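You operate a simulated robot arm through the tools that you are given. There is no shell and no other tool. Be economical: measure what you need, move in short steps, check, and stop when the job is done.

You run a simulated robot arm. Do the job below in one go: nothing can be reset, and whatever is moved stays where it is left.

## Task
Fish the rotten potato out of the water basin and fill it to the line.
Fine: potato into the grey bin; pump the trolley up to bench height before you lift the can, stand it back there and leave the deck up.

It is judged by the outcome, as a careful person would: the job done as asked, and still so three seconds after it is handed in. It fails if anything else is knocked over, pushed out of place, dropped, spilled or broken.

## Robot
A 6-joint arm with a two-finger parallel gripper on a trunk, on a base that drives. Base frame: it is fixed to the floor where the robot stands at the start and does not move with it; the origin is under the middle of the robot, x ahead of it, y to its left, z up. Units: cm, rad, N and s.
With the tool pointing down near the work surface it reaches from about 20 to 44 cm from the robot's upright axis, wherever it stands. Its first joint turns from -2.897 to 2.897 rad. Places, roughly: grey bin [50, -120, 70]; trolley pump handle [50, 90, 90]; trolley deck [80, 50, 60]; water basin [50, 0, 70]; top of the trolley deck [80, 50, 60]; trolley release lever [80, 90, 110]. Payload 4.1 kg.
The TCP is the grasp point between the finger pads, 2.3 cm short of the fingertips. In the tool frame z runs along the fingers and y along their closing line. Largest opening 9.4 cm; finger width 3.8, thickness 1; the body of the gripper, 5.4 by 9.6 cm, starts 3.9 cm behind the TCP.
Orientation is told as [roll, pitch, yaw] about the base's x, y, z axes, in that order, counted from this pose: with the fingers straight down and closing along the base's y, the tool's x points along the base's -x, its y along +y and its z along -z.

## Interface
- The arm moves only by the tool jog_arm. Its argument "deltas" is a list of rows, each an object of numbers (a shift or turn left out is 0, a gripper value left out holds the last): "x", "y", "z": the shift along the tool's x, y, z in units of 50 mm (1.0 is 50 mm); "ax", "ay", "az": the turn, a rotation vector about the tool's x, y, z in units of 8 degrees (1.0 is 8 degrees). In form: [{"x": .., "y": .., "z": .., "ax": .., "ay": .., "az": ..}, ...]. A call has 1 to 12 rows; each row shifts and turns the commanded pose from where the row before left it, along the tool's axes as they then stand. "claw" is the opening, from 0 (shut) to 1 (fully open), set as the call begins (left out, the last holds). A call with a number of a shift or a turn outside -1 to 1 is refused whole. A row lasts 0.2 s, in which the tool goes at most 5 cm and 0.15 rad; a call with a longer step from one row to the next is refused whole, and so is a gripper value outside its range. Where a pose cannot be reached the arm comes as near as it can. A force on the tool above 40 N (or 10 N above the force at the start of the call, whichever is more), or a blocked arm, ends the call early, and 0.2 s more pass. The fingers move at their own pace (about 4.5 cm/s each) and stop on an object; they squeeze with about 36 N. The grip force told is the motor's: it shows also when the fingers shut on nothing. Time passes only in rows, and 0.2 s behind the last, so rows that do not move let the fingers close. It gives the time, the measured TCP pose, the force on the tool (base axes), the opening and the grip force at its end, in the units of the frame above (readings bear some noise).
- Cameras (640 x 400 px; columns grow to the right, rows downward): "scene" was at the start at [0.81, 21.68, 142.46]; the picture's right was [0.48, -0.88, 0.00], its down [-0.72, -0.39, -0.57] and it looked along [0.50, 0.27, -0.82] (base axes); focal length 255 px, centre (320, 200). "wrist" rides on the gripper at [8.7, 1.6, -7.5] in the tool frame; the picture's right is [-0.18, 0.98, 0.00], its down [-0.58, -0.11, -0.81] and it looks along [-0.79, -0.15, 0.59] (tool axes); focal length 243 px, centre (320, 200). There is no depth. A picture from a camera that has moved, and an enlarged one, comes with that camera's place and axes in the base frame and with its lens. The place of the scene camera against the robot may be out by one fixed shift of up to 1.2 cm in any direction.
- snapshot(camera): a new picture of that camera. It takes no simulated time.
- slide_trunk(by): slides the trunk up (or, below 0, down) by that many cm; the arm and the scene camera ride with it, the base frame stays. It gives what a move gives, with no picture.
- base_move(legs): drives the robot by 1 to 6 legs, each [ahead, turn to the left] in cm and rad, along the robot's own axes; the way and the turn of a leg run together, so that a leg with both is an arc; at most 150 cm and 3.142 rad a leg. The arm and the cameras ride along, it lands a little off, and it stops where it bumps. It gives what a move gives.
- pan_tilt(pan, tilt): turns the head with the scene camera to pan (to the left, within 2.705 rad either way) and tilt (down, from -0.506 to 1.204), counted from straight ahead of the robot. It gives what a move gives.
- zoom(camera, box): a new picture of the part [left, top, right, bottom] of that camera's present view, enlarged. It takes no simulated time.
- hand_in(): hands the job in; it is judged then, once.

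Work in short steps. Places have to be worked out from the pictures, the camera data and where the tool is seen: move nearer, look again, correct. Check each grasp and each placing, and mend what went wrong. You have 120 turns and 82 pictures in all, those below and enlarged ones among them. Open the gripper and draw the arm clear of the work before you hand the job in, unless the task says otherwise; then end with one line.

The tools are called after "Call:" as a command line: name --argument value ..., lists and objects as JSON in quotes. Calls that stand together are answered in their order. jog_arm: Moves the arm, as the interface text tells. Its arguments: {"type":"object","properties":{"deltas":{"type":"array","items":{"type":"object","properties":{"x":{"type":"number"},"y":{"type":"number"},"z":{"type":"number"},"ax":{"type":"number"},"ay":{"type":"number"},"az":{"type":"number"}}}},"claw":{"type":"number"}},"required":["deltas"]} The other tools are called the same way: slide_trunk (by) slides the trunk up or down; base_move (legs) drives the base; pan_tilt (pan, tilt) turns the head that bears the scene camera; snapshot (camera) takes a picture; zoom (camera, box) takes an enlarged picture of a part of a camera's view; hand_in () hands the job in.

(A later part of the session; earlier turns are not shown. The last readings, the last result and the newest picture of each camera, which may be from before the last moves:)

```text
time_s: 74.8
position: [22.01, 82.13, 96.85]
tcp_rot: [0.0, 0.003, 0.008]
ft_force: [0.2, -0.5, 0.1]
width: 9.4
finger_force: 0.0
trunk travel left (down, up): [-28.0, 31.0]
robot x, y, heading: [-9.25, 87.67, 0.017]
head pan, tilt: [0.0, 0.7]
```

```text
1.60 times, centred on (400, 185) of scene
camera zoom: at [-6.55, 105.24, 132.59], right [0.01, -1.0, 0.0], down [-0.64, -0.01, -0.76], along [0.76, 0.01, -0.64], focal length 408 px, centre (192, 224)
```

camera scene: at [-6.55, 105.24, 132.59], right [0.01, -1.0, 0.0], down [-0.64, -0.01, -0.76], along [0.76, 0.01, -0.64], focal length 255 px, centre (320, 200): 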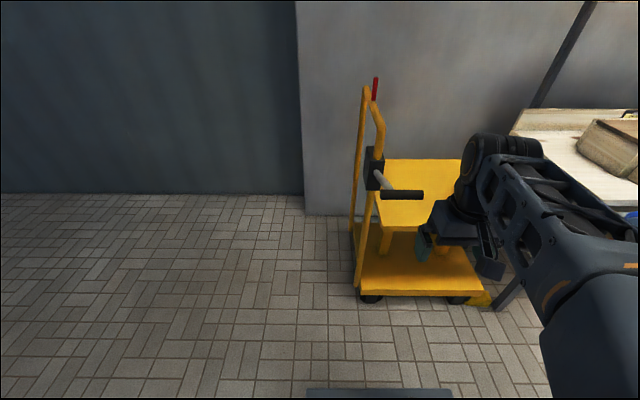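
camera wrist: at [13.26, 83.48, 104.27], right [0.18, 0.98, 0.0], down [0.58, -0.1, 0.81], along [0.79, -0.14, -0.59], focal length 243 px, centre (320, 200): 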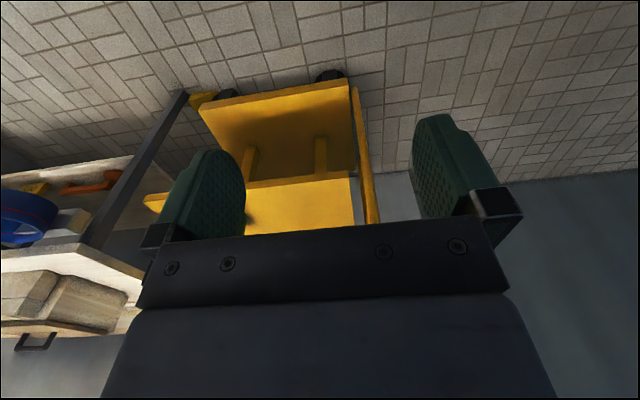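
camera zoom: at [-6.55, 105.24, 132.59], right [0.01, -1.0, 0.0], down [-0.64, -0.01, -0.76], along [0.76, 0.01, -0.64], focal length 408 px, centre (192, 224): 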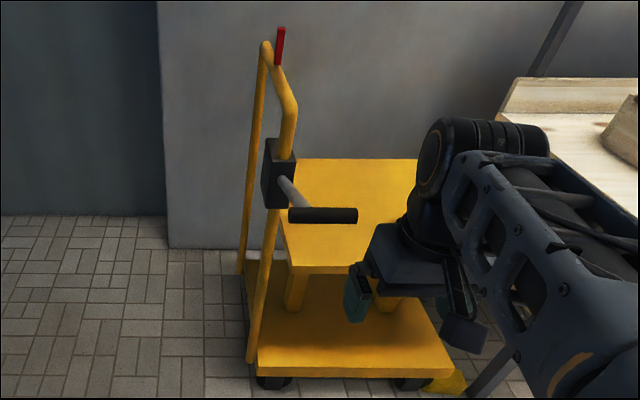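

I'll drive forward 12 cm and turn the tool −90° about its axis so the fingers close along x across the grip, staying above it at z 97+.

Call:
jog_arm --deltas '[{"z": -0.8, "az": -1}, {"z": -0.8, "az": -1}, {"az": -1}, {"az": -1}, {"az": -1}, {"az": -1}, {"az": -1}, {"az": -1}, {"az": -1}, {"az": -1}, {"az": -1}, {"az": -0.25}]'

Call:
base_move --legs '[[12, 0]]'

Call:
snapshot --camera "wrist"

Call:
snapshot --camera "scene"

```text
time_s: 77.4
position: [22.05, 82.09, 104.83]
tcp_rot: [0.002, 0.001, 1.58]
ft_force: [0.1, 0.2, 0.2]
width: 9.36
finger_force: 0.2
trunk travel left (down, up): [-28.0, 31.0]
robot x, y, heading: [-9.84, 87.9, 0.015]
head pan, tilt: [0.0, 0.7]
```

```text
time_s: 78.7
position: [33.97, 82.27, 104.79]
tcp_rot: [0.002, 0.002, 1.58]
ft_force: [-0.1, -0.8, -0.7]
width: 9.41
finger_force: 0.1
trunk travel left (down, up): [-28.0, 31.0]
robot x, y, heading: [2.54, 88.37, 0.015]
head pan, tilt: [0.0, 0.7]
```

```text
41 pictures are left
camera wrist: at [32.39, 73.44, 112.28], right [-0.98, 0.18, 0.0], down [0.11, 0.58, 0.81], along [0.14, 0.79, -0.59], focal length 243 px, centre (320, 200)
```

wrist: 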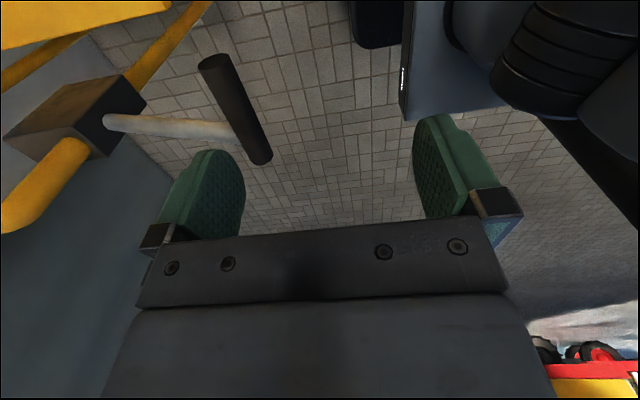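

```text
40 pictures are left
camera scene: at [5.46, 105.42, 132.59], right [0.02, -1.0, 0.0], down [-0.64, -0.01, -0.77], along [0.77, 0.01, -0.64], focal length 255 px, centre (320, 200)
```

scene: 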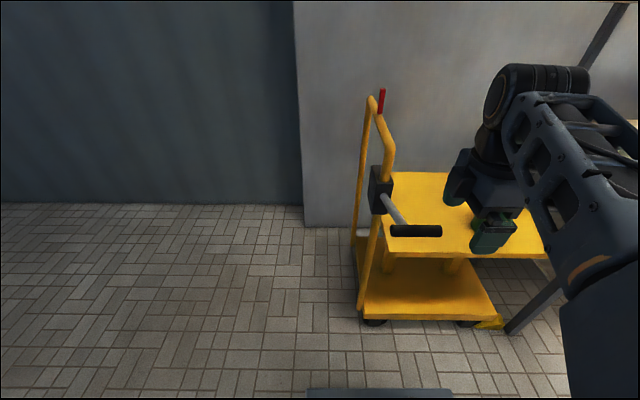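

The grip's axis is at x about 42.4, y 80–90.7, z 93. I'll move above it at y 85 with tips about 2 cm clear, then check.

Call:
jog_arm --deltas '[{"y": -0.6, "x": -0.2}, {"y": -0.6, "x": -0.2}, {"y": -0.48, "x": -0.15}, {"z": 0.6}, {"z": 0.5}, {}]'

Call:
snapshot --camera "wrist"

Call:
zoom --camera "scene" --box '[340, 130, 540, 280]'

```text
time_s: 80.0
position: [42.42, 84.75, 99.13]
tcp_rot: [0.001, 0.0, 1.578]
ft_force: [0.3, 0.0, 0.1]
width: 9.42
finger_force: 0.1
trunk travel left (down, up): [-28.0, 31.0]
robot x, y, heading: [3.25, 88.49, 0.016]
head pan, tilt: [0.0, 0.7]
```

```text
39 pictures are left
camera wrist: at [40.8, 76.04, 106.67], right [-0.98, 0.18, 0.0], down [0.11, 0.58, 0.81], along [0.14, 0.79, -0.59], focal length 243 px, centre (320, 200)
```

wrist: 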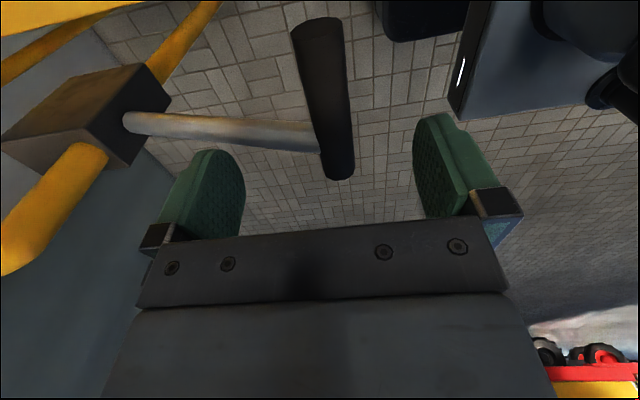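

```text
2.67 times, centred on (440, 205) of scene
camera zoom: at [5.48, 105.42, 132.59], right [0.02, -1.0, 0.0], down [-0.64, -0.01, -0.76], along [0.76, 0.01, -0.64], focal length 680 px, centre (0, 187)
```

zoom: 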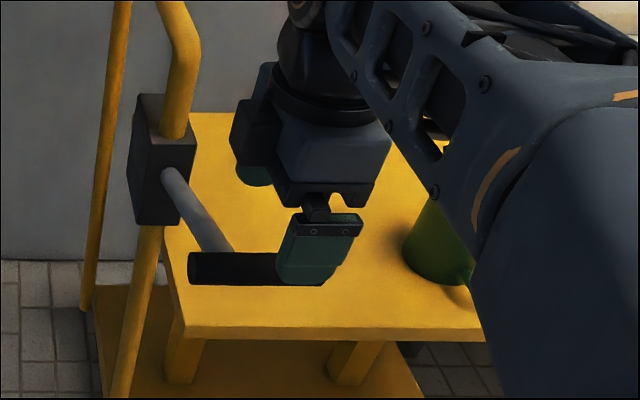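

From the wrist, the grip axis is at x 41.7 with the lever joining near y 88.5. I'll shift to (41.7, 84), descend to z 93 and close.

Call:
jog_arm --deltas '[{"y": 0.14, "x": 0.16}, {"z": 0.4}, {"z": 0.4}, {"z": 0.4}, {}]'

Call:
jog_arm --deltas '[{}, {}, {}, {}, {}]' --claw 0

Call:
snapshot --camera "wrist"

```text
time_s: 81.2
position: [41.66, 84.19, 93.34]
tcp_rot: [0.0, 0.002, 1.579]
ft_force: [0.1, 0.5, -0.4]
width: 9.38
finger_force: 0.0
trunk travel left (down, up): [-28.0, 31.0]
robot x, y, heading: [2.91, 88.31, 0.021]
head pan, tilt: [0.0, 0.7]
```

```text
time_s: 82.5
position: [41.8, 84.14, 93.27]
tcp_rot: [0.0, 0.0, 1.577]
ft_force: [13.4, 0.7, -3.3]
width: 2.56
finger_force: 45.1
trunk travel left (down, up): [-28.0, 31.0]
robot x, y, heading: [2.5, 88.51, 0.009]
head pan, tilt: [0.0, 0.7]
```

```text
37 pictures are left
camera wrist: at [40.2, 75.39, 100.7], right [-0.98, 0.18, 0.0], down [0.11, 0.58, 0.81], along [0.14, 0.79, -0.59], focal length 243 px, centre (320, 200)
```

wrist: 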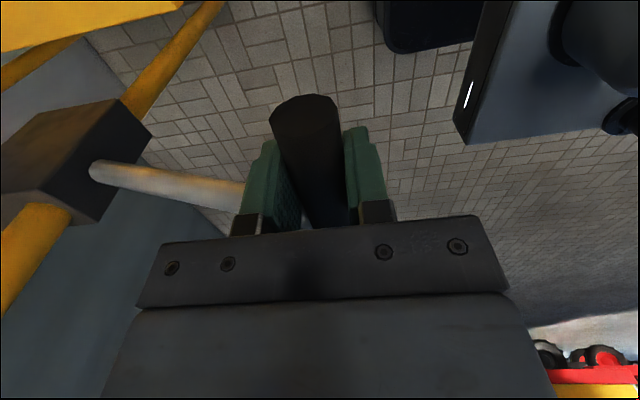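

Gripped at width 2.56. I'll press down in small steps along the lever's arc (x nearly constant) and watch the force.

Call:
jog_arm --deltas '[{"y": -0.04, "z": 0.1}, {"z": 0.2}, {"z": 0.2}, {"z": 0.2}, {"z": 0.2}, {"z": 0.2}, {"z": 0.2}, {}]'

Call:
snapshot --camera "scene"

```text
time_s: 83.4
position: [41.06, 84.11, 90.48]
tcp_rot: [0.017, -0.001, 1.577]
ft_force: [-22.5, 0.0, 3.6]
width: 2.53
finger_force: 45.1
trunk travel left (down, up): [-28.0, 31.0]
robot x, y, heading: [2.63, 88.23, 0.011]
head pan, tilt: [0.0, 0.7]
stopped in row 4: the force on the tool passed its limit (the readings are from after the stop); the commanded pose is now the measured one
```

```text
36 pictures are left
camera scene: at [5.14, 105.42, 132.58], right [0.01, -1.0, 0.0], down [-0.64, -0.01, -0.77], along [0.77, 0.01, -0.64], focal length 255 px, centre (320, 200)
```

scene: 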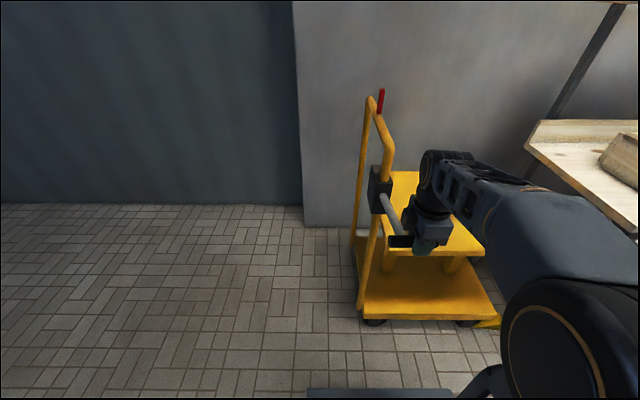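

The handle pushes back mainly along x, so the lever is steeper than I thought. Fitting the arc gives a pivot near (64, 82.5) and radius about 24.5, so I'll follow that.

Call:
jog_arm --deltas '[{"y": 0.08, "z": 0.0}, {"y": 0.06, "z": 0.25}, {"y": 0.05, "z": 0.25}, {"y": 0.04, "z": 0.25}, {"y": 0.03, "z": 0.25}, {"y": 0.015, "z": 0.25}, {"z": 0.25}, {}]'

```text
time_s: 84.8
position: [40.76, 84.13, 84.85]
tcp_rot: [-0.005, -0.001, 1.577]
ft_force: [11.7, 1.3, 1.5]
width: 2.53
finger_force: 45.1
trunk travel left (down, up): [-28.0, 31.0]
robot x, y, heading: [2.38, 88.49, 0.018]
head pan, tilt: [0.0, 0.7]
stopped in row 6: the force on the tool passed its limit (the readings are from after the stop); the commanded pose is now the measured one
```

Three measured handle points fit a circle with pivot (60.6, 86.6) and R 19.9. Vertical resistance is light, so I'll continue down this arc to about z 78.

Call:
jog_arm --deltas '[{"y": -0.02, "z": 0.2}, {"y": -0.04, "z": 0.2}, {"y": -0.04, "z": 0.2}, {"y": -0.06, "z": 0.2}, {"y": -0.06, "z": 0.2}, {"y": -0.07, "z": 0.2}, {"y": -0.08, "z": 0.2}, {}]'

Call:
snapshot --camera "scene"

```text
time_s: 86.3
position: [42.04, 84.31, 78.65]
tcp_rot: [-0.007, 0.001, 1.578]
ft_force: [-9.4, 3.9, 19.5]
width: 2.57
finger_force: 44.9
trunk travel left (down, up): [-28.0, 31.0]
robot x, y, heading: [2.11, 88.32, 0.019]
head pan, tilt: [0.0, 0.7]
stopped in row 7: the force on the tool passed its limit (the readings are from after the stop); the commanded pose is now the measured one
```

```text
35 pictures are left
camera scene: at [5.27, 105.48, 132.6], right [0.02, -1.0, 0.0], down [-0.64, -0.01, -0.77], along [0.77, 0.01, -0.64], focal length 255 px, centre (320, 200)
```

scene: 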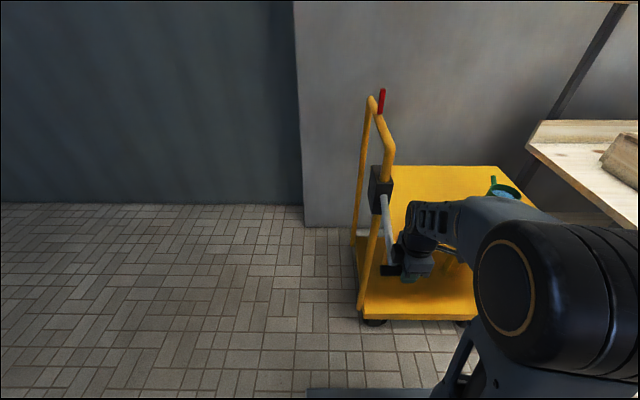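

The lever seems to reach its lower stop near z 79, and the deck has risen about 3.5 cm. I'll bring the lever back up along the arc.

Call:
jog_arm --deltas '[{"y": 0.05, "z": -0.2}, {"y": 0.05, "z": -0.2}, {"y": 0.05, "z": -0.2}, {"y": 0.05, "z": -0.2}, {"y": 0.06, "z": -0.4}, {"y": 0.02, "z": -0.4}, {"y": -0.02, "z": -0.4}, {"y": -0.06, "z": -0.4}, {"y": -0.05, "z": -0.2}, {"y": -0.05, "z": -0.2}, {}]'

Call:
zoom --camera "scene" --box '[320, 100, 640, 340]'

```text
time_s: 88.7
position: [41.4, 84.22, 92.71]
tcp_rot: [-0.007, 0.002, 1.577]
ft_force: [-15.5, 9.4, 3.5]
width: 2.54
finger_force: 44.8
trunk travel left (down, up): [-28.0, 31.0]
robot x, y, heading: [2.76, 88.06, 0.013]
head pan, tilt: [0.0, 0.7]
```

```text
1.67 times, centred on (480, 220) of scene
camera zoom: at [5.28, 105.54, 132.59], right [0.02, -1.0, 0.0], down [-0.64, -0.01, -0.77], along [0.77, 0.01, -0.64], focal length 425 px, centre (53, 167)
```

zoom: 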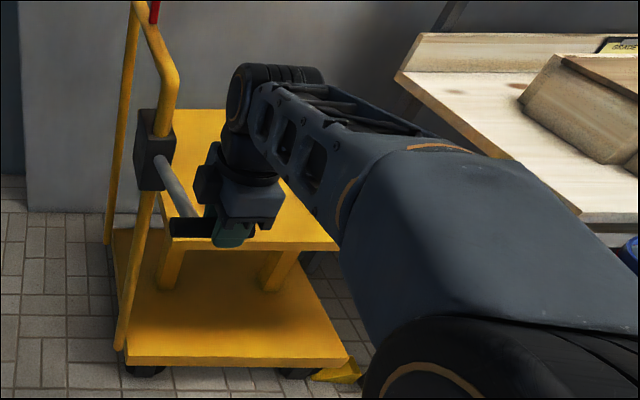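

The deck held its rise: about 68 cm before, about 71.5 cm now, against a bench at about 83. I'll do the next full stroke, down then up.

Call:
jog_arm --deltas '[{"y": 0.05, "z": 0.2}, {"y": 0.05, "z": 0.2}, {"y": 0.06, "z": 0.4}, {"y": 0.02, "z": 0.4}, {"y": -0.02, "z": 0.4}, {"y": -0.06, "z": 0.4}, {"y": -0.05, "z": 0.2}, {"y": -0.05, "z": 0.2}, {"y": -0.06, "z": 0.2}, {"y": -0.06, "z": 0.15}, {}]'

Call:
jog_arm --deltas '[{"y": 0.05, "z": -0.2}, {"y": 0.05, "z": -0.2}, {"y": 0.05, "z": -0.2}, {"y": 0.05, "z": -0.2}, {"y": 0.06, "z": -0.4}, {"y": 0.02, "z": -0.4}, {"y": -0.02, "z": -0.4}, {"y": -0.06, "z": -0.4}, {"y": -0.05, "z": -0.2}, {"y": -0.05, "z": -0.2}, {}]'

```text
time_s: 91.1
position: [42.01, 84.14, 78.74]
tcp_rot: [-0.001, 0.0, 1.578]
ft_force: [-22.5, -2.0, -6.9]
width: 2.52
finger_force: 45.2
trunk travel left (down, up): [-28.0, 31.0]
robot x, y, heading: [2.92, 88.58, 0.022]
head pan, tilt: [0.0, 0.7]
```

```text
time_s: 93.5
position: [41.48, 84.08, 93.1]
tcp_rot: [-0.007, -0.001, 1.578]
ft_force: [-20.7, 0.4, 5.4]
width: 2.55
finger_force: 44.8
trunk travel left (down, up): [-28.0, 31.0]
robot x, y, heading: [2.58, 88.51, 0.012]
head pan, tilt: [0.0, 0.7]
```

Both strokes went through. The commanded x has drifted forward, so I'll take out 0.7 cm while doing the third stroke.

Call:
jog_arm --deltas '[{"y": 0.19, "z": 0.2}, {"y": 0.05, "z": 0.2}, {"y": 0.06, "z": 0.4}, {"y": 0.02, "z": 0.4}, {"y": -0.02, "z": 0.4}, {"y": -0.06, "z": 0.4}, {"y": -0.05, "z": 0.2}, {"y": -0.05, "z": 0.2}, {"y": -0.06, "z": 0.2}, {"y": -0.06, "z": 0.2}, {}]'

Call:
jog_arm --deltas '[{"y": 0.05, "z": -0.2}, {"y": 0.05, "z": -0.2}, {"y": 0.05, "z": -0.2}, {"y": 0.05, "z": -0.2}, {"y": 0.06, "z": -0.4}, {"y": 0.02, "z": -0.4}, {"y": -0.02, "z": -0.4}, {"y": -0.06, "z": -0.4}, {"y": -0.05, "z": -0.2}, {"y": -0.05, "z": -0.2}, {}]'

Call:
zoom --camera "scene" --box '[320, 100, 640, 340]'

```text
time_s: 94.7
position: [40.74, 84.21, 85.29]
tcp_rot: [-0.021, 0.004, 1.578]
ft_force: [9.8, 1.2, 1.3]
width: 2.52
finger_force: 44.6
trunk travel left (down, up): [-28.0, 31.0]
robot x, y, heading: [3.04, 88.38, 0.02]
head pan, tilt: [0.0, 0.7]
stopped in row 6: the force on the tool passed its limit (the readings are from after the stop); the commanded pose is now the measured one
```

```text
time_s: 95.4
position: [40.63, 84.15, 87.75]
tcp_rot: [-0.036, 0.001, 1.577]
ft_force: [16.4, 0.3, 1.3]
width: 2.55
finger_force: 44.7
trunk travel left (down, up): [-28.0, 31.0]
robot x, y, heading: [2.99, 88.06, 0.013]
head pan, tilt: [0.0, 0.7]
stopped in row 3: the force on the tool passed its limit (the readings are from after the stop); the commanded pose is now the measured one
```

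```text
1.67 times, centred on (480, 220) of scene
camera zoom: at [5.71, 105.45, 132.59], right [0.02, -1.0, 0.0], down [-0.65, -0.01, -0.76], along [0.76, 0.01, -0.65], focal length 425 px, centre (53, 167)
```

zoom: 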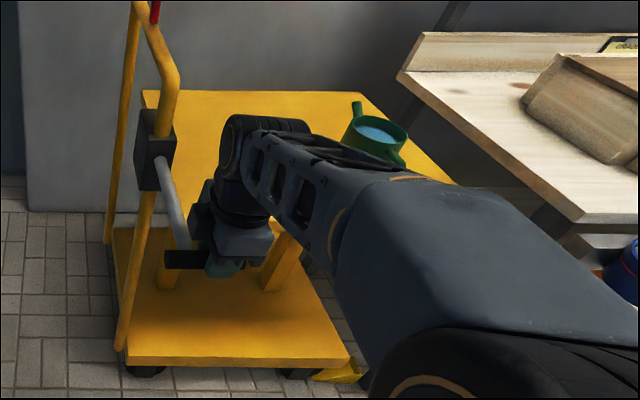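

That stroke was interrupted by my over-correction. The deck is now at about 75.4 cm. I'll continue down from here, using the arc corrected to the measured points.

Call:
jog_arm --deltas '[{"y": -0.06}, {"y": -0.02, "z": 0.2}, {"y": -0.02, "z": 0.2}, {"y": -0.02, "z": 0.2}, {"y": -0.03, "z": 0.2}, {"y": -0.04, "z": 0.2}, {"y": -0.04, "z": 0.2}, {"y": -0.05, "z": 0.2}, {"y": -0.06, "z": 0.2}, {"y": -0.06, "z": 0.2}, {}]'

Call:
jog_arm --deltas '[{"y": 0.05, "z": -0.2}, {"y": 0.05, "z": -0.2}, {"y": 0.05, "z": -0.2}, {"y": 0.05, "z": -0.2}, {"y": 0.06, "z": -0.4}, {"y": 0.02, "z": -0.4}, {"y": -0.02, "z": -0.4}, {"y": -0.06, "z": -0.4}, {"y": -0.05, "z": -0.2}, {"y": -0.06, "z": -0.2}, {}]'

```text
time_s: 97.6
position: [41.99, 84.15, 79.41]
tcp_rot: [-0.022, 0.003, 1.576]
ft_force: [-11.6, -0.1, 13.5]
width: 2.53
finger_force: 44.9
trunk travel left (down, up): [-28.0, 31.0]
robot x, y, heading: [2.58, 88.17, 0.017]
head pan, tilt: [0.0, 0.7]
stopped in row 10: the force on the tool passed its limit (the readings are from after the stop); the commanded pose is now the measured one
```

```text
time_s: 100.0
position: [41.4, 84.03, 93.27]
tcp_rot: [-0.023, 0.002, 1.577]
ft_force: [-5.1, 4.9, 1.7]
width: 2.54
finger_force: 44.5
trunk travel left (down, up): [-28.0, 31.0]
robot x, y, heading: [2.79, 88.38, 0.017]
head pan, tilt: [0.0, 0.7]
```

That worked, and the force is low at the top. Another full stroke.

Call:
jog_arm --deltas '[{"y": 0.07, "z": 0.2}, {"y": 0.05, "z": 0.2}, {"y": 0.06, "z": 0.4}, {"y": 0.02, "z": 0.4}, {"y": -0.02, "z": 0.4}, {"y": -0.06, "z": 0.4}, {"y": -0.05, "z": 0.2}, {"y": -0.05, "z": 0.2}, {"y": -0.06, "z": 0.2}, {"y": -0.05, "z": 0.14}, {}]'

Call:
jog_arm --deltas '[{"y": 0.05, "z": -0.2}, {"y": 0.05, "z": -0.2}, {"y": 0.05, "z": -0.2}, {"y": 0.05, "z": -0.2}, {"y": 0.06, "z": -0.4}, {"y": 0.02, "z": -0.4}, {"y": -0.02, "z": -0.4}, {"y": -0.06, "z": -0.4}, {"y": -0.05, "z": -0.2}, {"y": -0.06, "z": -0.2}, {}]'

Call:
snapshot --camera "scene"

```text
time_s: 102.4
position: [41.99, 84.18, 79.44]
tcp_rot: [-0.017, 0.002, 1.577]
ft_force: [-16.5, 1.6, -3.5]
width: 2.54
finger_force: 45.1
trunk travel left (down, up): [-28.0, 31.0]
robot x, y, heading: [2.43, 88.39, 0.014]
head pan, tilt: [0.0, 0.7]
```

```text
time_s: 104.8
position: [41.49, 84.12, 93.58]
tcp_rot: [-0.025, 0.001, 1.578]
ft_force: [-5.0, -5.6, 2.2]
width: 2.54
finger_force: 45.1
trunk travel left (down, up): [-28.0, 31.0]
robot x, y, heading: [2.9, 88.2, 0.014]
head pan, tilt: [0.0, 0.7]
```

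```text
32 pictures are left
camera scene: at [5.47, 105.4, 132.6], right [0.02, -1.0, 0.0], down [-0.64, -0.01, -0.77], along [0.77, 0.01, -0.64], focal length 255 px, centre (320, 200)
```

scene: 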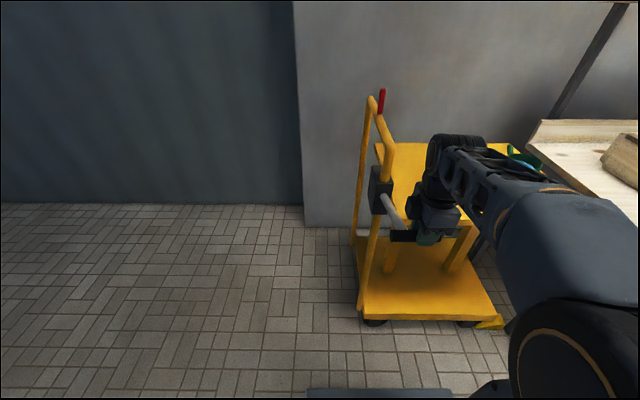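

The deck is now at about 82.6 cm by its far edge, close to bench height. I'll zoom to compare its surface with the bench's.

Call:
zoom --camera "scene" --box '[360, 100, 640, 275]'

```text
2.29 times, centred on (500, 188) of scene
camera zoom: at [5.47, 105.4, 132.6], right [0.02, -1.0, 0.0], down [-0.64, -0.01, -0.77], along [0.77, 0.01, -0.64], focal length 583 px, centre (-91, 229)
```

zoom: 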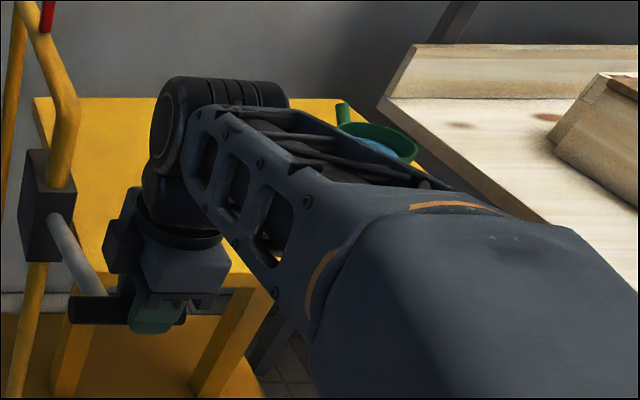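

My bench height estimate (79–83) is too loose. I'll release the grip, back off and use the tilted wrist camera, whose pose is accurate, to compare deck and bench nearly edge-on.

Call:
jog_arm --deltas '[{}, {}, {}, {"z": -0.5}, {"z": -0.8}, {"z": -0.6, "y": 0.4}, {"y": 0.8}, {"y": 0.8}, {"y": 0.5}]' --claw 1

Call:
jog_arm --deltas '[{"az": 1}, {"az": 1}, {"az": 1}, {"az": 1}, {"az": 1}, {"az": 1}, {"az": 1}, {"az": 1}, {"az": 1}, {"az": 1}, {"az": 1}, {"az": 0.25}]'

Call:
jog_arm --deltas '[{"ay": -1}, {"ay": -1}, {"ay": -1}, {"ay": -1}, {}]'

Call:
snapshot --camera "wrist"

```text
time_s: 106.8
position: [29.48, 84.03, 102.09]
tcp_rot: [0.003, -0.004, 1.583]
ft_force: [1.1, -0.2, -0.3]
width: 9.41
finger_force: 0.0
trunk travel left (down, up): [-28.0, 31.0]
robot x, y, heading: [2.32, 88.45, 0.016]
head pan, tilt: [0.0, 0.7]
```

```text
time_s: 109.4
position: [29.33, 84.01, 102.08]
tcp_rot: [0.006, 0.008, 0.001]
ft_force: [0.6, 0.1, -0.7]
width: 9.4
finger_force: 0.1
trunk travel left (down, up): [-28.0, 31.0]
robot x, y, heading: [2.81, 88.26, 0.012]
head pan, tilt: [0.0, 0.7]
```

```text
time_s: 110.0
position: [31.58, 83.5, 98.79]
tcp_rot: [0.052, -0.113, 0.007]
ft_force: [-0.4, 0.0, -0.1]
width: 9.39
finger_force: 0.1
trunk travel left (down, up): [-28.0, 31.0]
robot x, y, heading: [2.72, 88.28, 0.016]
head pan, tilt: [0.0, 0.7]
stopped in row 3: the arm was blocked; the commanded pose is now the measured one
```

```text
30 pictures are left
camera wrist: at [22.09, 84.6, 105.32], right [0.17, 0.98, 0.07], down [0.49, -0.15, 0.86], along [0.86, -0.11, -0.51], focal length 243 px, centre (320, 200)
```

wrist: 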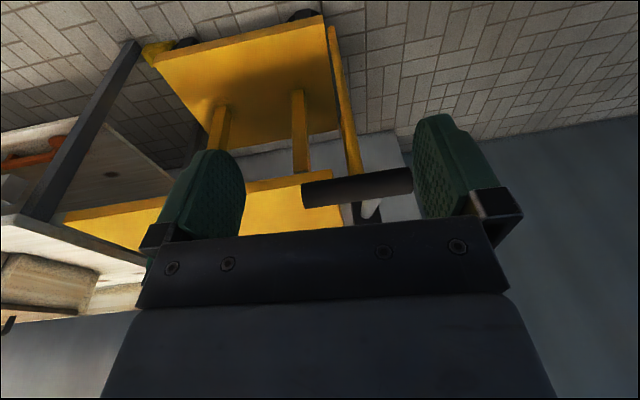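

The arm hit a limit when tilting this close in, but the view does show both the deck edge and the bench corner. I'll zoom on that.

Call:
zoom --camera "wrist" --box '[0, 150, 240, 300]'

```text
2.67 times, centred on (120, 225) of wrist
camera zoom: at [22.09, 84.6, 105.32], right [0.17, 0.98, 0.07], down [0.49, -0.15, 0.86], along [0.86, -0.11, -0.51], focal length 647 px, centre (853, 133)
```

zoom: 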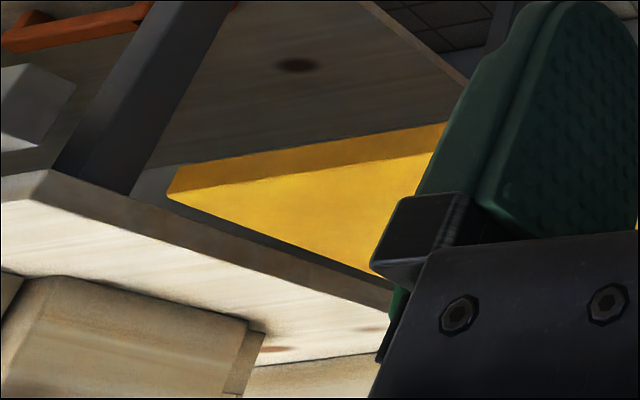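

The same view puts the deck corner at z about 79.2 and the bench top at about 79.8, so the deck is at bench height within roughly 1 cm. Next I'll drive back and across to face the can, whose handle points at me near (60.5, 44.5).

Call:
base_move --legs '[[-12, 0], [0, -1.586], [43, 0], [0, 1.571]]'

Call:
jog_arm --deltas '[{"ax": -0.4, "x": -0.6}, {"x": -0.6, "ay": -0.5}, {"ay": -0.8}, {"ay": -0.8}, {}]'

Call:
pan_tilt --pan -0.1 --tilt 0.6

Call:
snapshot --camera "scene"

Call:
snapshot --camera "wrist"

```text
time_s: 121.1
position: [19.11, 39.03, 98.75]
tcp_rot: [0.053, -0.111, -0.028]
ft_force: [0.4, 0.3, -0.2]
width: 9.4
finger_force: 0.1
trunk travel left (down, up): [-28.0, 31.0]
robot x, y, heading: [-9.49, 44.86, -0.014]
head pan, tilt: [0.0, 0.7]
```

```text
time_s: 122.3
position: [25.04, 38.85, 99.45]
tcp_rot: [0.117, -0.404, -0.061]
ft_force: [0.0, 0.0, -0.3]
width: 9.4
finger_force: 0.0
trunk travel left (down, up): [-28.0, 31.0]
robot x, y, heading: [-9.58, 44.68, -0.017]
head pan, tilt: [0.0, 0.7]
```

```text
time_s: 123.0
position: [25.1, 38.88, 99.42]
tcp_rot: [0.117, -0.403, -0.061]
ft_force: [-1.0, 0.3, -0.5]
width: 9.41
finger_force: 0.0
trunk travel left (down, up): [-28.0, 31.0]
robot x, y, heading: [-9.64, 44.92, -0.02]
head pan, tilt: [-0.099, 0.6]
```

```text
28 pictures are left
camera scene: at [-5.97, 60.96, 133.45], right [-0.11, -0.99, 0.0], down [-0.56, 0.06, -0.82], along [0.82, -0.09, -0.57], focal length 255 px, centre (320, 200)
```

scene: 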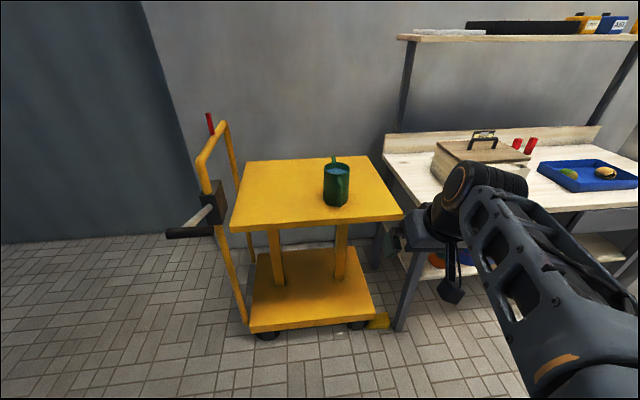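

```text
27 pictures are left
camera wrist: at [14.1, 40.19, 103.03], right [0.18, 0.97, 0.18], down [0.21, -0.22, 0.95], along [0.96, -0.14, -0.24], focal length 243 px, centre (320, 200)
```

wrist: 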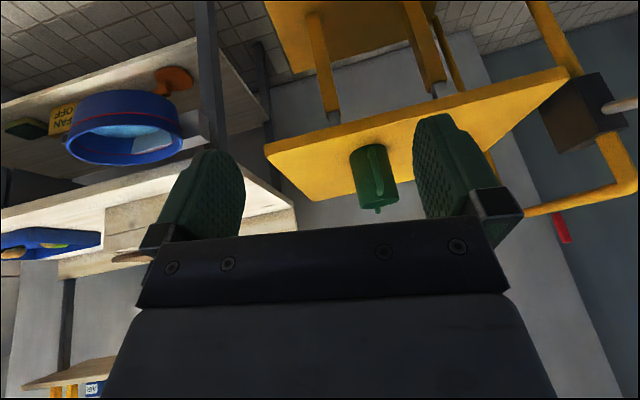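

The deck and bench look level here too, and the can stands upright with its handle towards me. I'll drive 15 cm closer, undo the roll and pitch the tool to about 45° for gripping the upper handle corner.

Call:
base_move --legs '[[15, 0.017]]'

Call:
jog_arm --deltas '[{"ax": 0.85}, {"ay": -0.9, "y": 0.4}, {"ay": -0.9, "y": 0.5}, {"ay": -0.9, "y": 0.3}, {}]'

Call:
snapshot --camera "wrist"

```text
time_s: 124.4
position: [40.21, 39.51, 99.46]
tcp_rot: [0.119, -0.403, -0.042]
ft_force: [-0.6, 0.6, -0.2]
width: 9.4
finger_force: 0.1
trunk travel left (down, up): [-28.0, 31.0]
robot x, y, heading: [5.41, 44.51, 0.0]
head pan, tilt: [-0.099, 0.6]
```

```text
time_s: 125.4
position: [42.49, 44.85, 94.2]
tcp_rot: [-0.026, -0.599, -0.048]
ft_force: [0.4, 0.0, -0.2]
width: 9.41
finger_force: 0.0
trunk travel left (down, up): [-28.0, 31.0]
robot x, y, heading: [5.64, 44.96, 0.005]
head pan, tilt: [-0.099, 0.6]
stopped in row 5: the arm was blocked; the commanded pose is now the measured one
```

```text
26 pictures are left
camera wrist: at [31.15, 47.07, 95.4], right [0.21, 0.97, 0.08], down [0.02, -0.09, 1.0], along [0.98, -0.21, -0.04], focal length 243 px, centre (320, 200)
```

wrist: 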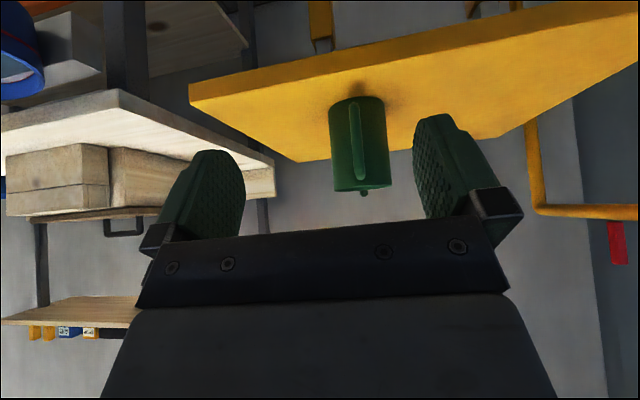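

From this near-level view, deck and bench agree within 0.5 cm (79.2 vs 79.6). The handle bar is at x 60–60.5, y 45.9, z 83.5–92 and about 1.8 cm thick. I'll extend to a pre-grasp at (52, 45.9, 97), straighten the yaw and pitch a bit further.

Call:
jog_arm --deltas '[{"x": -0.6, "z": 0.18, "y": 0.1, "ax": -0.19, "az": -0.28}, {"x": -0.6, "z": 0.2, "y": 0.1}, {"x": -0.7, "z": 0.2}, {"ay": -0.9}, {"ay": -0.9}, {}]'

Call:
snapshot --camera "wrist"

```text
time_s: 126.8
position: [51.98, 45.55, 97.29]
tcp_rot: [-0.033, -0.85, 0.01]
ft_force: [0.2, 0.3, -0.1]
width: 9.38
finger_force: 0.1
trunk travel left (down, up): [-28.0, 31.0]
robot x, y, heading: [5.8, 44.57, 0.001]
head pan, tilt: [-0.099, 0.6]
```

```text
25 pictures are left
camera wrist: at [40.58, 47.18, 95.56], right [0.14, 0.98, 0.12], down [-0.22, -0.08, 0.97], along [0.96, -0.16, 0.21], focal length 243 px, centre (320, 200)
```

wrist: 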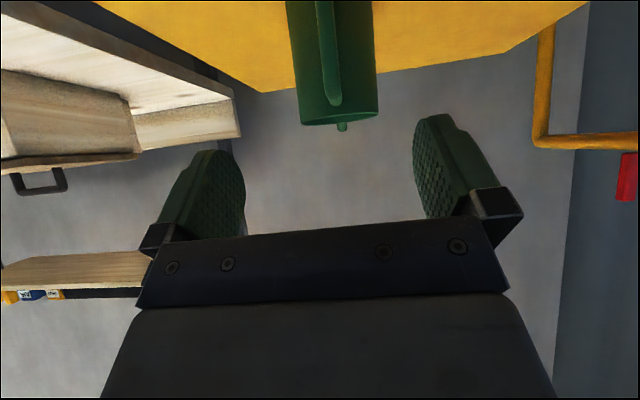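

The handle top is at (60.5, 45.9, 92.5) and my finger mid-plane is 0.35 cm off. I'll go in along the tool axis about 10.5 cm and look.

Call:
jog_arm --deltas '[{"y": 0.07}, {"z": 0.5}, {"z": 0.5}, {"z": 0.5}, {"z": 0.35}, {"z": 0.25}, {}]'

Call:
snapshot --camera "wrist"

Call:
zoom --camera "scene" --box '[240, 120, 480, 270]'

```text
time_s: 128.4
position: [59.94, 45.59, 90.04]
tcp_rot: [-0.033, -0.849, 0.009]
ft_force: [0.7, -0.3, -0.3]
width: 9.42
finger_force: 0.0
trunk travel left (down, up): [-28.0, 31.0]
robot x, y, heading: [5.54, 44.89, 0.003]
head pan, tilt: [-0.099, 0.6]
```

```text
24 pictures are left
camera wrist: at [48.59, 47.23, 88.54], right [0.14, 0.98, 0.12], down [-0.22, -0.08, 0.97], along [0.96, -0.16, 0.21], focal length 243 px, centre (320, 200)
```

wrist: 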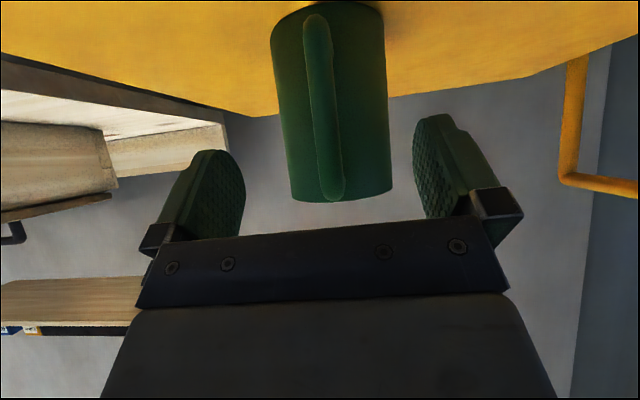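

```text
2.67 times, centred on (360, 195) of scene
camera zoom: at [8.85, 60.92, 133.45], right [-0.1, -1.0, 0.0], down [-0.56, 0.05, -0.83], along [0.82, -0.08, -0.56], focal length 680 px, centre (213, 213)
```

zoom: 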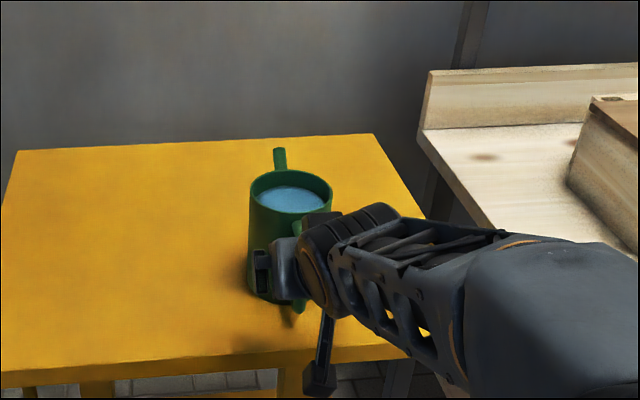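

Two wrist views put the handle bar farther out than I thought, at x about 64.2 and y 45.4, so the fingers haven't reached it yet. I'll advance 4 cm horizontally.

Call:
jog_arm --deltas '[{"x": -0.15, "z": 0.155, "y": -0.02}, {"x": -0.15, "z": 0.155}, {"x": -0.15, "z": 0.155}, {"x": -0.13, "z": 0.14}, {}]'

Call:
snapshot --camera "wrist"

```text
time_s: 129.6
position: [64.12, 45.51, 90.23]
tcp_rot: [-0.034, -0.85, 0.009]
ft_force: [0.5, 0.3, -0.8]
width: 9.41
finger_force: 0.1
trunk travel left (down, up): [-28.0, 31.0]
robot x, y, heading: [5.51, 44.67, 0.005]
head pan, tilt: [-0.099, 0.6]
```

```text
22 pictures are left
camera wrist: at [52.71, 47.13, 88.64], right [0.14, 0.98, 0.12], down [-0.22, -0.08, 0.97], along [0.96, -0.16, 0.21], focal length 243 px, centre (320, 200)
```

wrist: 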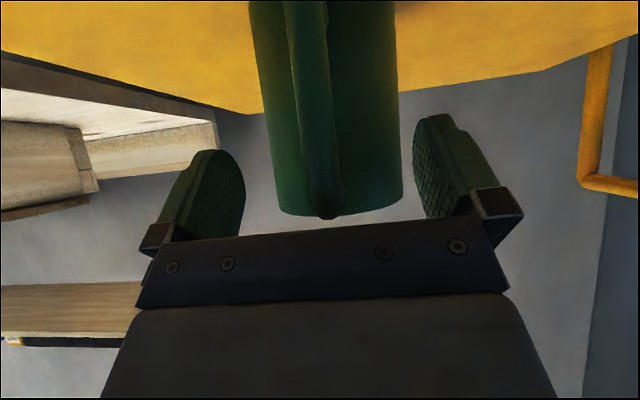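

The feature I triangulated is where the upper stub meets the body (x 64.4); the outer bar sits about 3 cm nearer, at x about 61.5. I'll back off 2.8 cm so the tips don't hit the body, then close.

Call:
jog_arm --deltas '[{"x": 0.19, "z": -0.21}, {"x": 0.18, "z": -0.21}, {}]'

Call:
jog_arm --deltas '[{}, {}, {}, {}, {}]' --claw 0

Call:
snapshot --camera "wrist"

```text
time_s: 130.4
position: [61.23, 45.65, 90.28]
tcp_rot: [-0.032, -0.85, 0.01]
ft_force: [-0.2, 0.2, -0.1]
width: 9.43
finger_force: 0.1
trunk travel left (down, up): [-28.0, 31.0]
robot x, y, heading: [5.48, 44.49, -0.001]
head pan, tilt: [-0.099, 0.6]
```

```text
time_s: 131.6
position: [61.26, 45.61, 90.33]
tcp_rot: [-0.033, -0.85, 0.009]
ft_force: [-0.4, 0.8, 2.3]
width: 1.4
finger_force: 31.5
trunk travel left (down, up): [-28.0, 31.0]
robot x, y, heading: [5.55, 44.56, 0.003]
head pan, tilt: [-0.099, 0.6]
```

```text
21 pictures are left
camera wrist: at [49.93, 47.22, 88.68], right [0.14, 0.98, 0.12], down [-0.22, -0.08, 0.97], along [0.96, -0.16, 0.21], focal length 243 px, centre (320, 200)
```

wrist: 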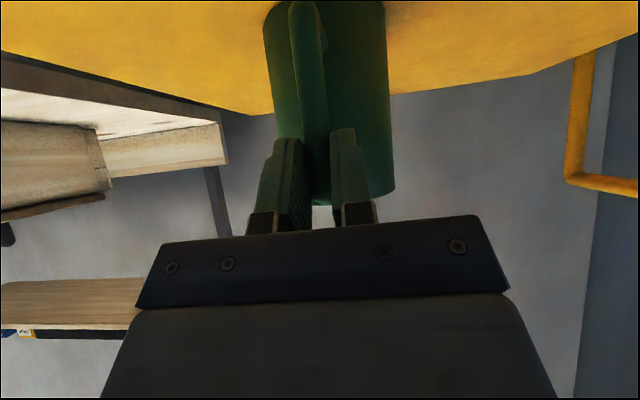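

The gripper holds the handle at width 1.4. I'll lift gently by 3 cm and check that the can stays level.

Call:
jog_arm --deltas '[{"x": -0.04, "z": -0.035}, {"x": -0.06, "z": -0.053}, {"x": -0.06, "z": -0.053}, {"x": -0.06, "z": -0.053}, {"x": -0.06, "z": -0.053}, {"x": -0.06, "z": -0.053}, {"x": -0.06, "z": -0.053}, {"x": -0.04, "z": -0.035}, {}]'

Call:
snapshot --camera "wrist"

Call:
zoom --camera "scene" --box '[240, 120, 480, 270]'

```text
time_s: 133.6
position: [61.16, 45.59, 93.19]
tcp_rot: [-0.033, -0.849, 0.009]
ft_force: [0.0, -0.3, -3.1]
width: 1.37
finger_force: 35.7
trunk travel left (down, up): [-28.0, 31.0]
robot x, y, heading: [5.59, 44.95, 0.005]
head pan, tilt: [-0.099, 0.6]
```

```text
20 pictures are left
camera wrist: at [49.93, 47.21, 91.54], right [0.14, 0.98, 0.12], down [-0.22, -0.08, 0.97], along [0.97, -0.16, 0.21], focal length 243 px, centre (320, 200)
```

wrist: 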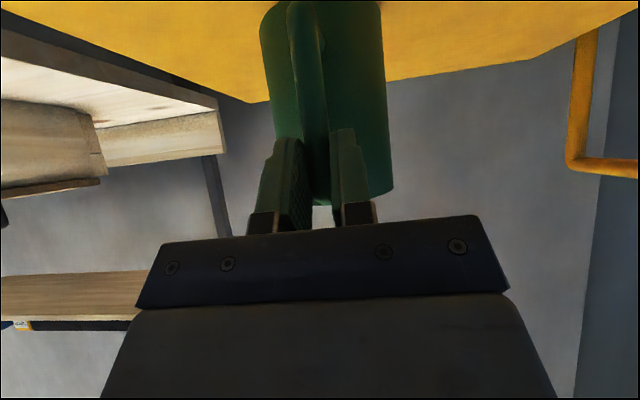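

```text
2.67 times, centred on (360, 195) of scene
camera zoom: at [8.87, 60.92, 133.45], right [-0.1, -1.0, 0.0], down [-0.56, 0.05, -0.82], along [0.82, -0.08, -0.57], focal length 680 px, centre (213, 213)
```

zoom: 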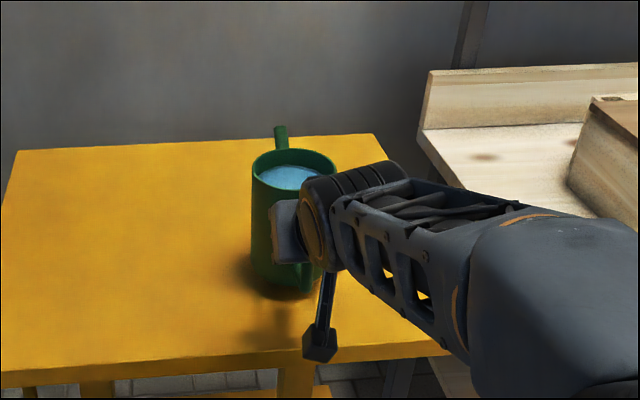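

The can is lifted level; its weight is only about 3 N. I'll raise the trunk 10 cm, back away, and drive over in front of the basin.

Call:
slide_trunk --by 10

Call:
base_move --legs '[[-18, 0], [0, -1.574], [44, 0], [0, 1.571]]'

Call:
pan_tilt --pan 0.0 --tilt 0.8

Call:
snapshot --camera "scene"

```text
time_s: 135.0
position: [61.21, 45.54, 103.13]
tcp_rot: [-0.033, -0.849, 0.009]
ft_force: [-0.3, -0.2, -3.2]
width: 1.39
finger_force: 36.0
trunk travel left (down, up): [-38.0, 21.0]
robot x, y, heading: [5.47, 44.81, 0.005]
head pan, tilt: [-0.099, 0.6]
```

```text
time_s: 146.4
position: [43.37, 3.36, 103.17]
tcp_rot: [-0.032, -0.849, 0.039]
ft_force: [0.2, -0.6, -3.5]
width: 1.38
finger_force: 35.9
trunk travel left (down, up): [-38.0, 21.0]
robot x, y, heading: [-12.13, 0.81, 0.038]
head pan, tilt: [-0.099, 0.6]
```

```text
time_s: 147.1
position: [43.5, 3.46, 103.19]
tcp_rot: [-0.033, -0.847, 0.039]
ft_force: [0.0, 0.7, -2.3]
width: 1.37
finger_force: 35.8
trunk travel left (down, up): [-38.0, 21.0]
robot x, y, heading: [-12.04, 0.89, 0.033]
head pan, tilt: [0.0, 0.799]
```

```text
18 pictures are left
camera scene: at [-10.13, 18.02, 141.77], right [0.03, -1.0, 0.0], down [-0.72, -0.02, -0.7], along [0.7, 0.02, -0.72], focal length 255 px, centre (320, 200)
```

scene: 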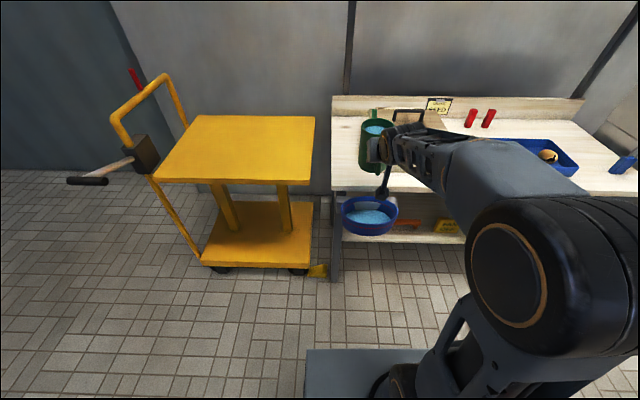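

The robot faces the basin with the can level, at robot x about −12. I'll draw the can back 11 cm and slightly down, so that after moving 6 cm nearer the spout stays in front of the bench.

Call:
jog_arm --deltas '[{"x": 0.25, "z": -0.17}, {"x": 0.4, "z": -0.27}, {"x": 0.4, "z": -0.27}, {"x": 0.4, "z": -0.27}, {"x": 0.35, "z": -0.25}, {"x": 0.17, "z": -0.1}, {}]'

Call:
base_move --legs '[[6, -0.035]]'

```text
time_s: 148.7
position: [32.01, 3.19, 100.19]
tcp_rot: [-0.033, -0.848, 0.04]
ft_force: [0.6, -0.3, -2.8]
width: 1.37
finger_force: 36.0
trunk travel left (down, up): [-38.0, 21.0]
robot x, y, heading: [-12.22, 1.06, 0.035]
head pan, tilt: [0.0, 0.799]
```

```text
time_s: 149.7
position: [38.26, 1.87, 100.19]
tcp_rot: [-0.034, -0.85, 0.004]
ft_force: [1.3, -0.3, -3.3]
width: 1.39
finger_force: 36.1
trunk travel left (down, up): [-38.0, 21.0]
robot x, y, heading: [-5.91, 1.21, -0.005]
head pan, tilt: [0.0, 0.799]
```

Now TCP is (38.3, 1.9, 100) with the can level. I'll lower it, still level, to (31, 92) so the spout comes over the basin, and look.

Call:
jog_arm --deltas '[{"x": 0.25}, {"x": 0.4}, {"x": 0.4}, {"x": 0.4}, {"x": 0.4}, {"x": 0.25}, {"x": 0.1}, {}]'

Call:
snapshot --camera "scene"

```text
time_s: 151.5
position: [35.81, 2.01, 95.51]
tcp_rot: [-0.033, -0.849, 0.004]
ft_force: [0.5, 0.0, -2.7]
width: 1.39
finger_force: 35.6
out of reach, approached as far as the arm can: row 3, 4, 5, 6, 7
trunk travel left (down, up): [-38.0, 21.0]
robot x, y, heading: [-5.77, 0.98, -0.003]
head pan, tilt: [0.0, 0.799]
```

```text
17 pictures are left
camera scene: at [-3.41, 18.06, 141.76], right [0.0, -1.0, 0.0], down [-0.72, 0.0, -0.7], along [0.7, 0.0, -0.72], focal length 255 px, centre (320, 200)
```

scene: 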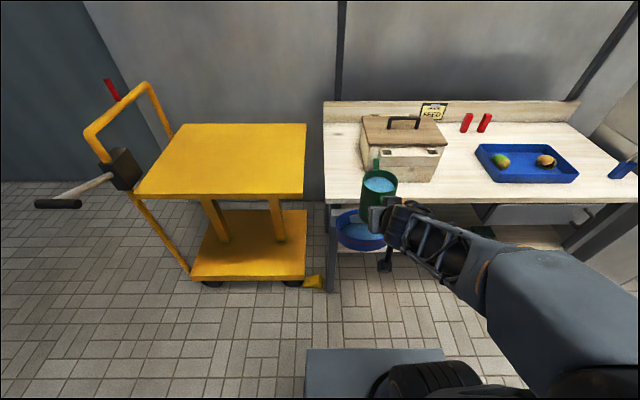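

The arm can't fold back that far at this pitch, so it stopped at (35.8, 95.5). Tilting makes the wrist more vertical and should free it; I'll tilt 12° (below the flow angle) and check the position.

Call:
jog_arm --deltas '[{"ay": 0.5}, {"ay": 0.5}, {"ay": 0.5}, {}]'

```text
time_s: 152.5
position: [35.85, 1.61, 95.55]
tcp_rot: [-0.05, -0.717, -0.009]
ft_force: [-0.2, -0.6, -3.5]
width: 1.37
finger_force: 36.7
out of reach, approached as far as the arm can: row 2
trunk travel left (down, up): [-38.0, 21.0]
robot x, y, heading: [-6.02, 1.48, -0.001]
head pan, tilt: [0.0, 0.799]
```

The limit is folding close in, so instead I'll back the base 4 cm, which puts the spout at x about 47 over the basin with the arm as it is.

Call:
base_move --legs '[[-4, 0]]'

Call:
jog_arm --deltas '[{"ay": 0.3}, {"ay": 0.3}, {}]'

Call:
zoom --camera "scene" --box '[280, 120, 520, 270]'

```text
time_s: 153.4
position: [31.91, 1.69, 95.57]
tcp_rot: [-0.049, -0.716, -0.007]
ft_force: [-0.8, -0.4, -3.1]
width: 1.37
finger_force: 36.0
trunk travel left (down, up): [-38.0, 21.0]
robot x, y, heading: [-9.69, 1.17, 0.001]
head pan, tilt: [0.0, 0.799]
```

```text
time_s: 154.2
position: [31.91, 1.72, 95.51]
tcp_rot: [-0.047, -0.632, -0.01]
ft_force: [0.1, -1.0, -3.7]
width: 1.38
finger_force: 35.8
trunk travel left (down, up): [-38.0, 21.0]
robot x, y, heading: [-9.85, 1.03, -0.001]
head pan, tilt: [0.0, 0.799]
```

```text
2.67 times, centred on (400, 195) of scene
camera zoom: at [-7.33, 18.07, 141.76], right [0.0, -1.0, 0.0], down [-0.72, 0.0, -0.7], along [0.7, 0.0, -0.72], focal length 680 px, centre (107, 213)
```

zoom: 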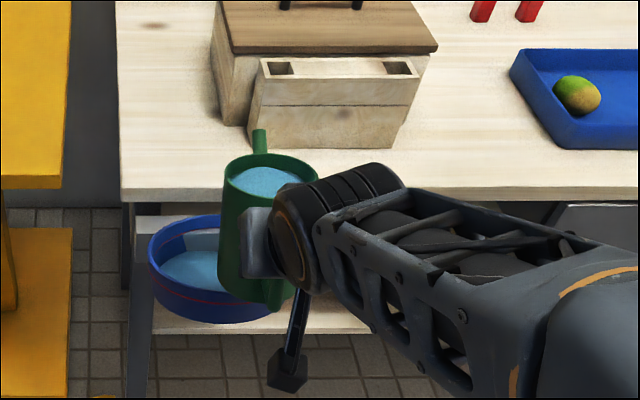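

Tilt is now 12.5° and the spout tip is at about (47.5, 2.4, 97), over the basin middle. I'll tilt on gently to about 27° and look for flow.

Call:
jog_arm --deltas '[{"ay": 0.3}, {"ay": 0.3}, {"ay": 0.3}, {"ay": 0.3}, {"ay": 0.3}, {"ay": 0.3}, {}]'

Call:
zoom --camera "scene" --box '[280, 120, 520, 270]'

```text
time_s: 155.8
position: [31.97, 1.62, 95.61]
tcp_rot: [-0.041, -0.383, -0.027]
ft_force: [-0.6, -0.8, -2.9]
width: 1.38
finger_force: 36.7
trunk travel left (down, up): [-38.0, 21.0]
robot x, y, heading: [-10.31, 0.96, -0.006]
head pan, tilt: [0.0, 0.799]
```

```text
2.67 times, centred on (400, 195) of scene
camera zoom: at [-7.32, 18.07, 141.76], right [0.0, -1.0, 0.0], down [-0.72, 0.0, -0.7], along [0.7, 0.0, -0.72], focal length 680 px, centre (107, 213)
```

zoom: 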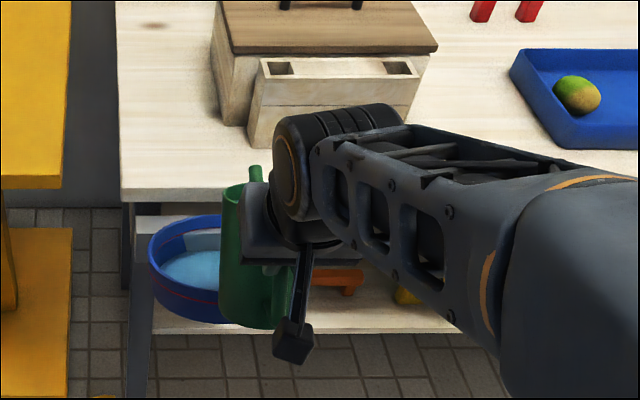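

Tilt is 27°. As it tilts further the lip moves back, so I'll shift 2.6 cm forward, tilt to about 37° and look for flow.

Call:
jog_arm --deltas '[{"x": -0.24, "z": 0.1}, {"x": -0.24, "z": 0.1}, {"ay": 0.3}, {"ay": 0.3}, {"ay": 0.3}, {"ay": 0.3}, {}]'

Call:
zoom --camera "scene" --box '[280, 120, 520, 270]'

```text
time_s: 157.4
position: [34.59, 1.45, 95.64]
tcp_rot: [-0.039, -0.214, -0.03]
ft_force: [-0.1, 0.9, -2.6]
width: 1.37
finger_force: 36.1
trunk travel left (down, up): [-38.0, 21.0]
robot x, y, heading: [-10.59, 0.81, -0.003]
head pan, tilt: [0.0, 0.799]
```

```text
2.67 times, centred on (400, 195) of scene
camera zoom: at [-7.32, 18.07, 141.76], right [0.0, -1.0, 0.0], down [-0.72, 0.0, -0.7], along [0.7, 0.0, -0.72], focal length 680 px, centre (107, 213)
```

zoom: 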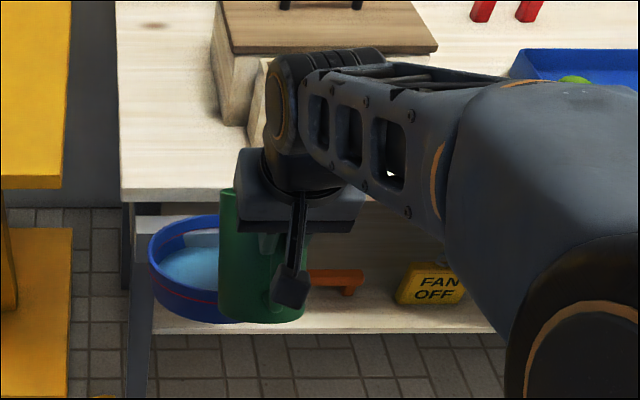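

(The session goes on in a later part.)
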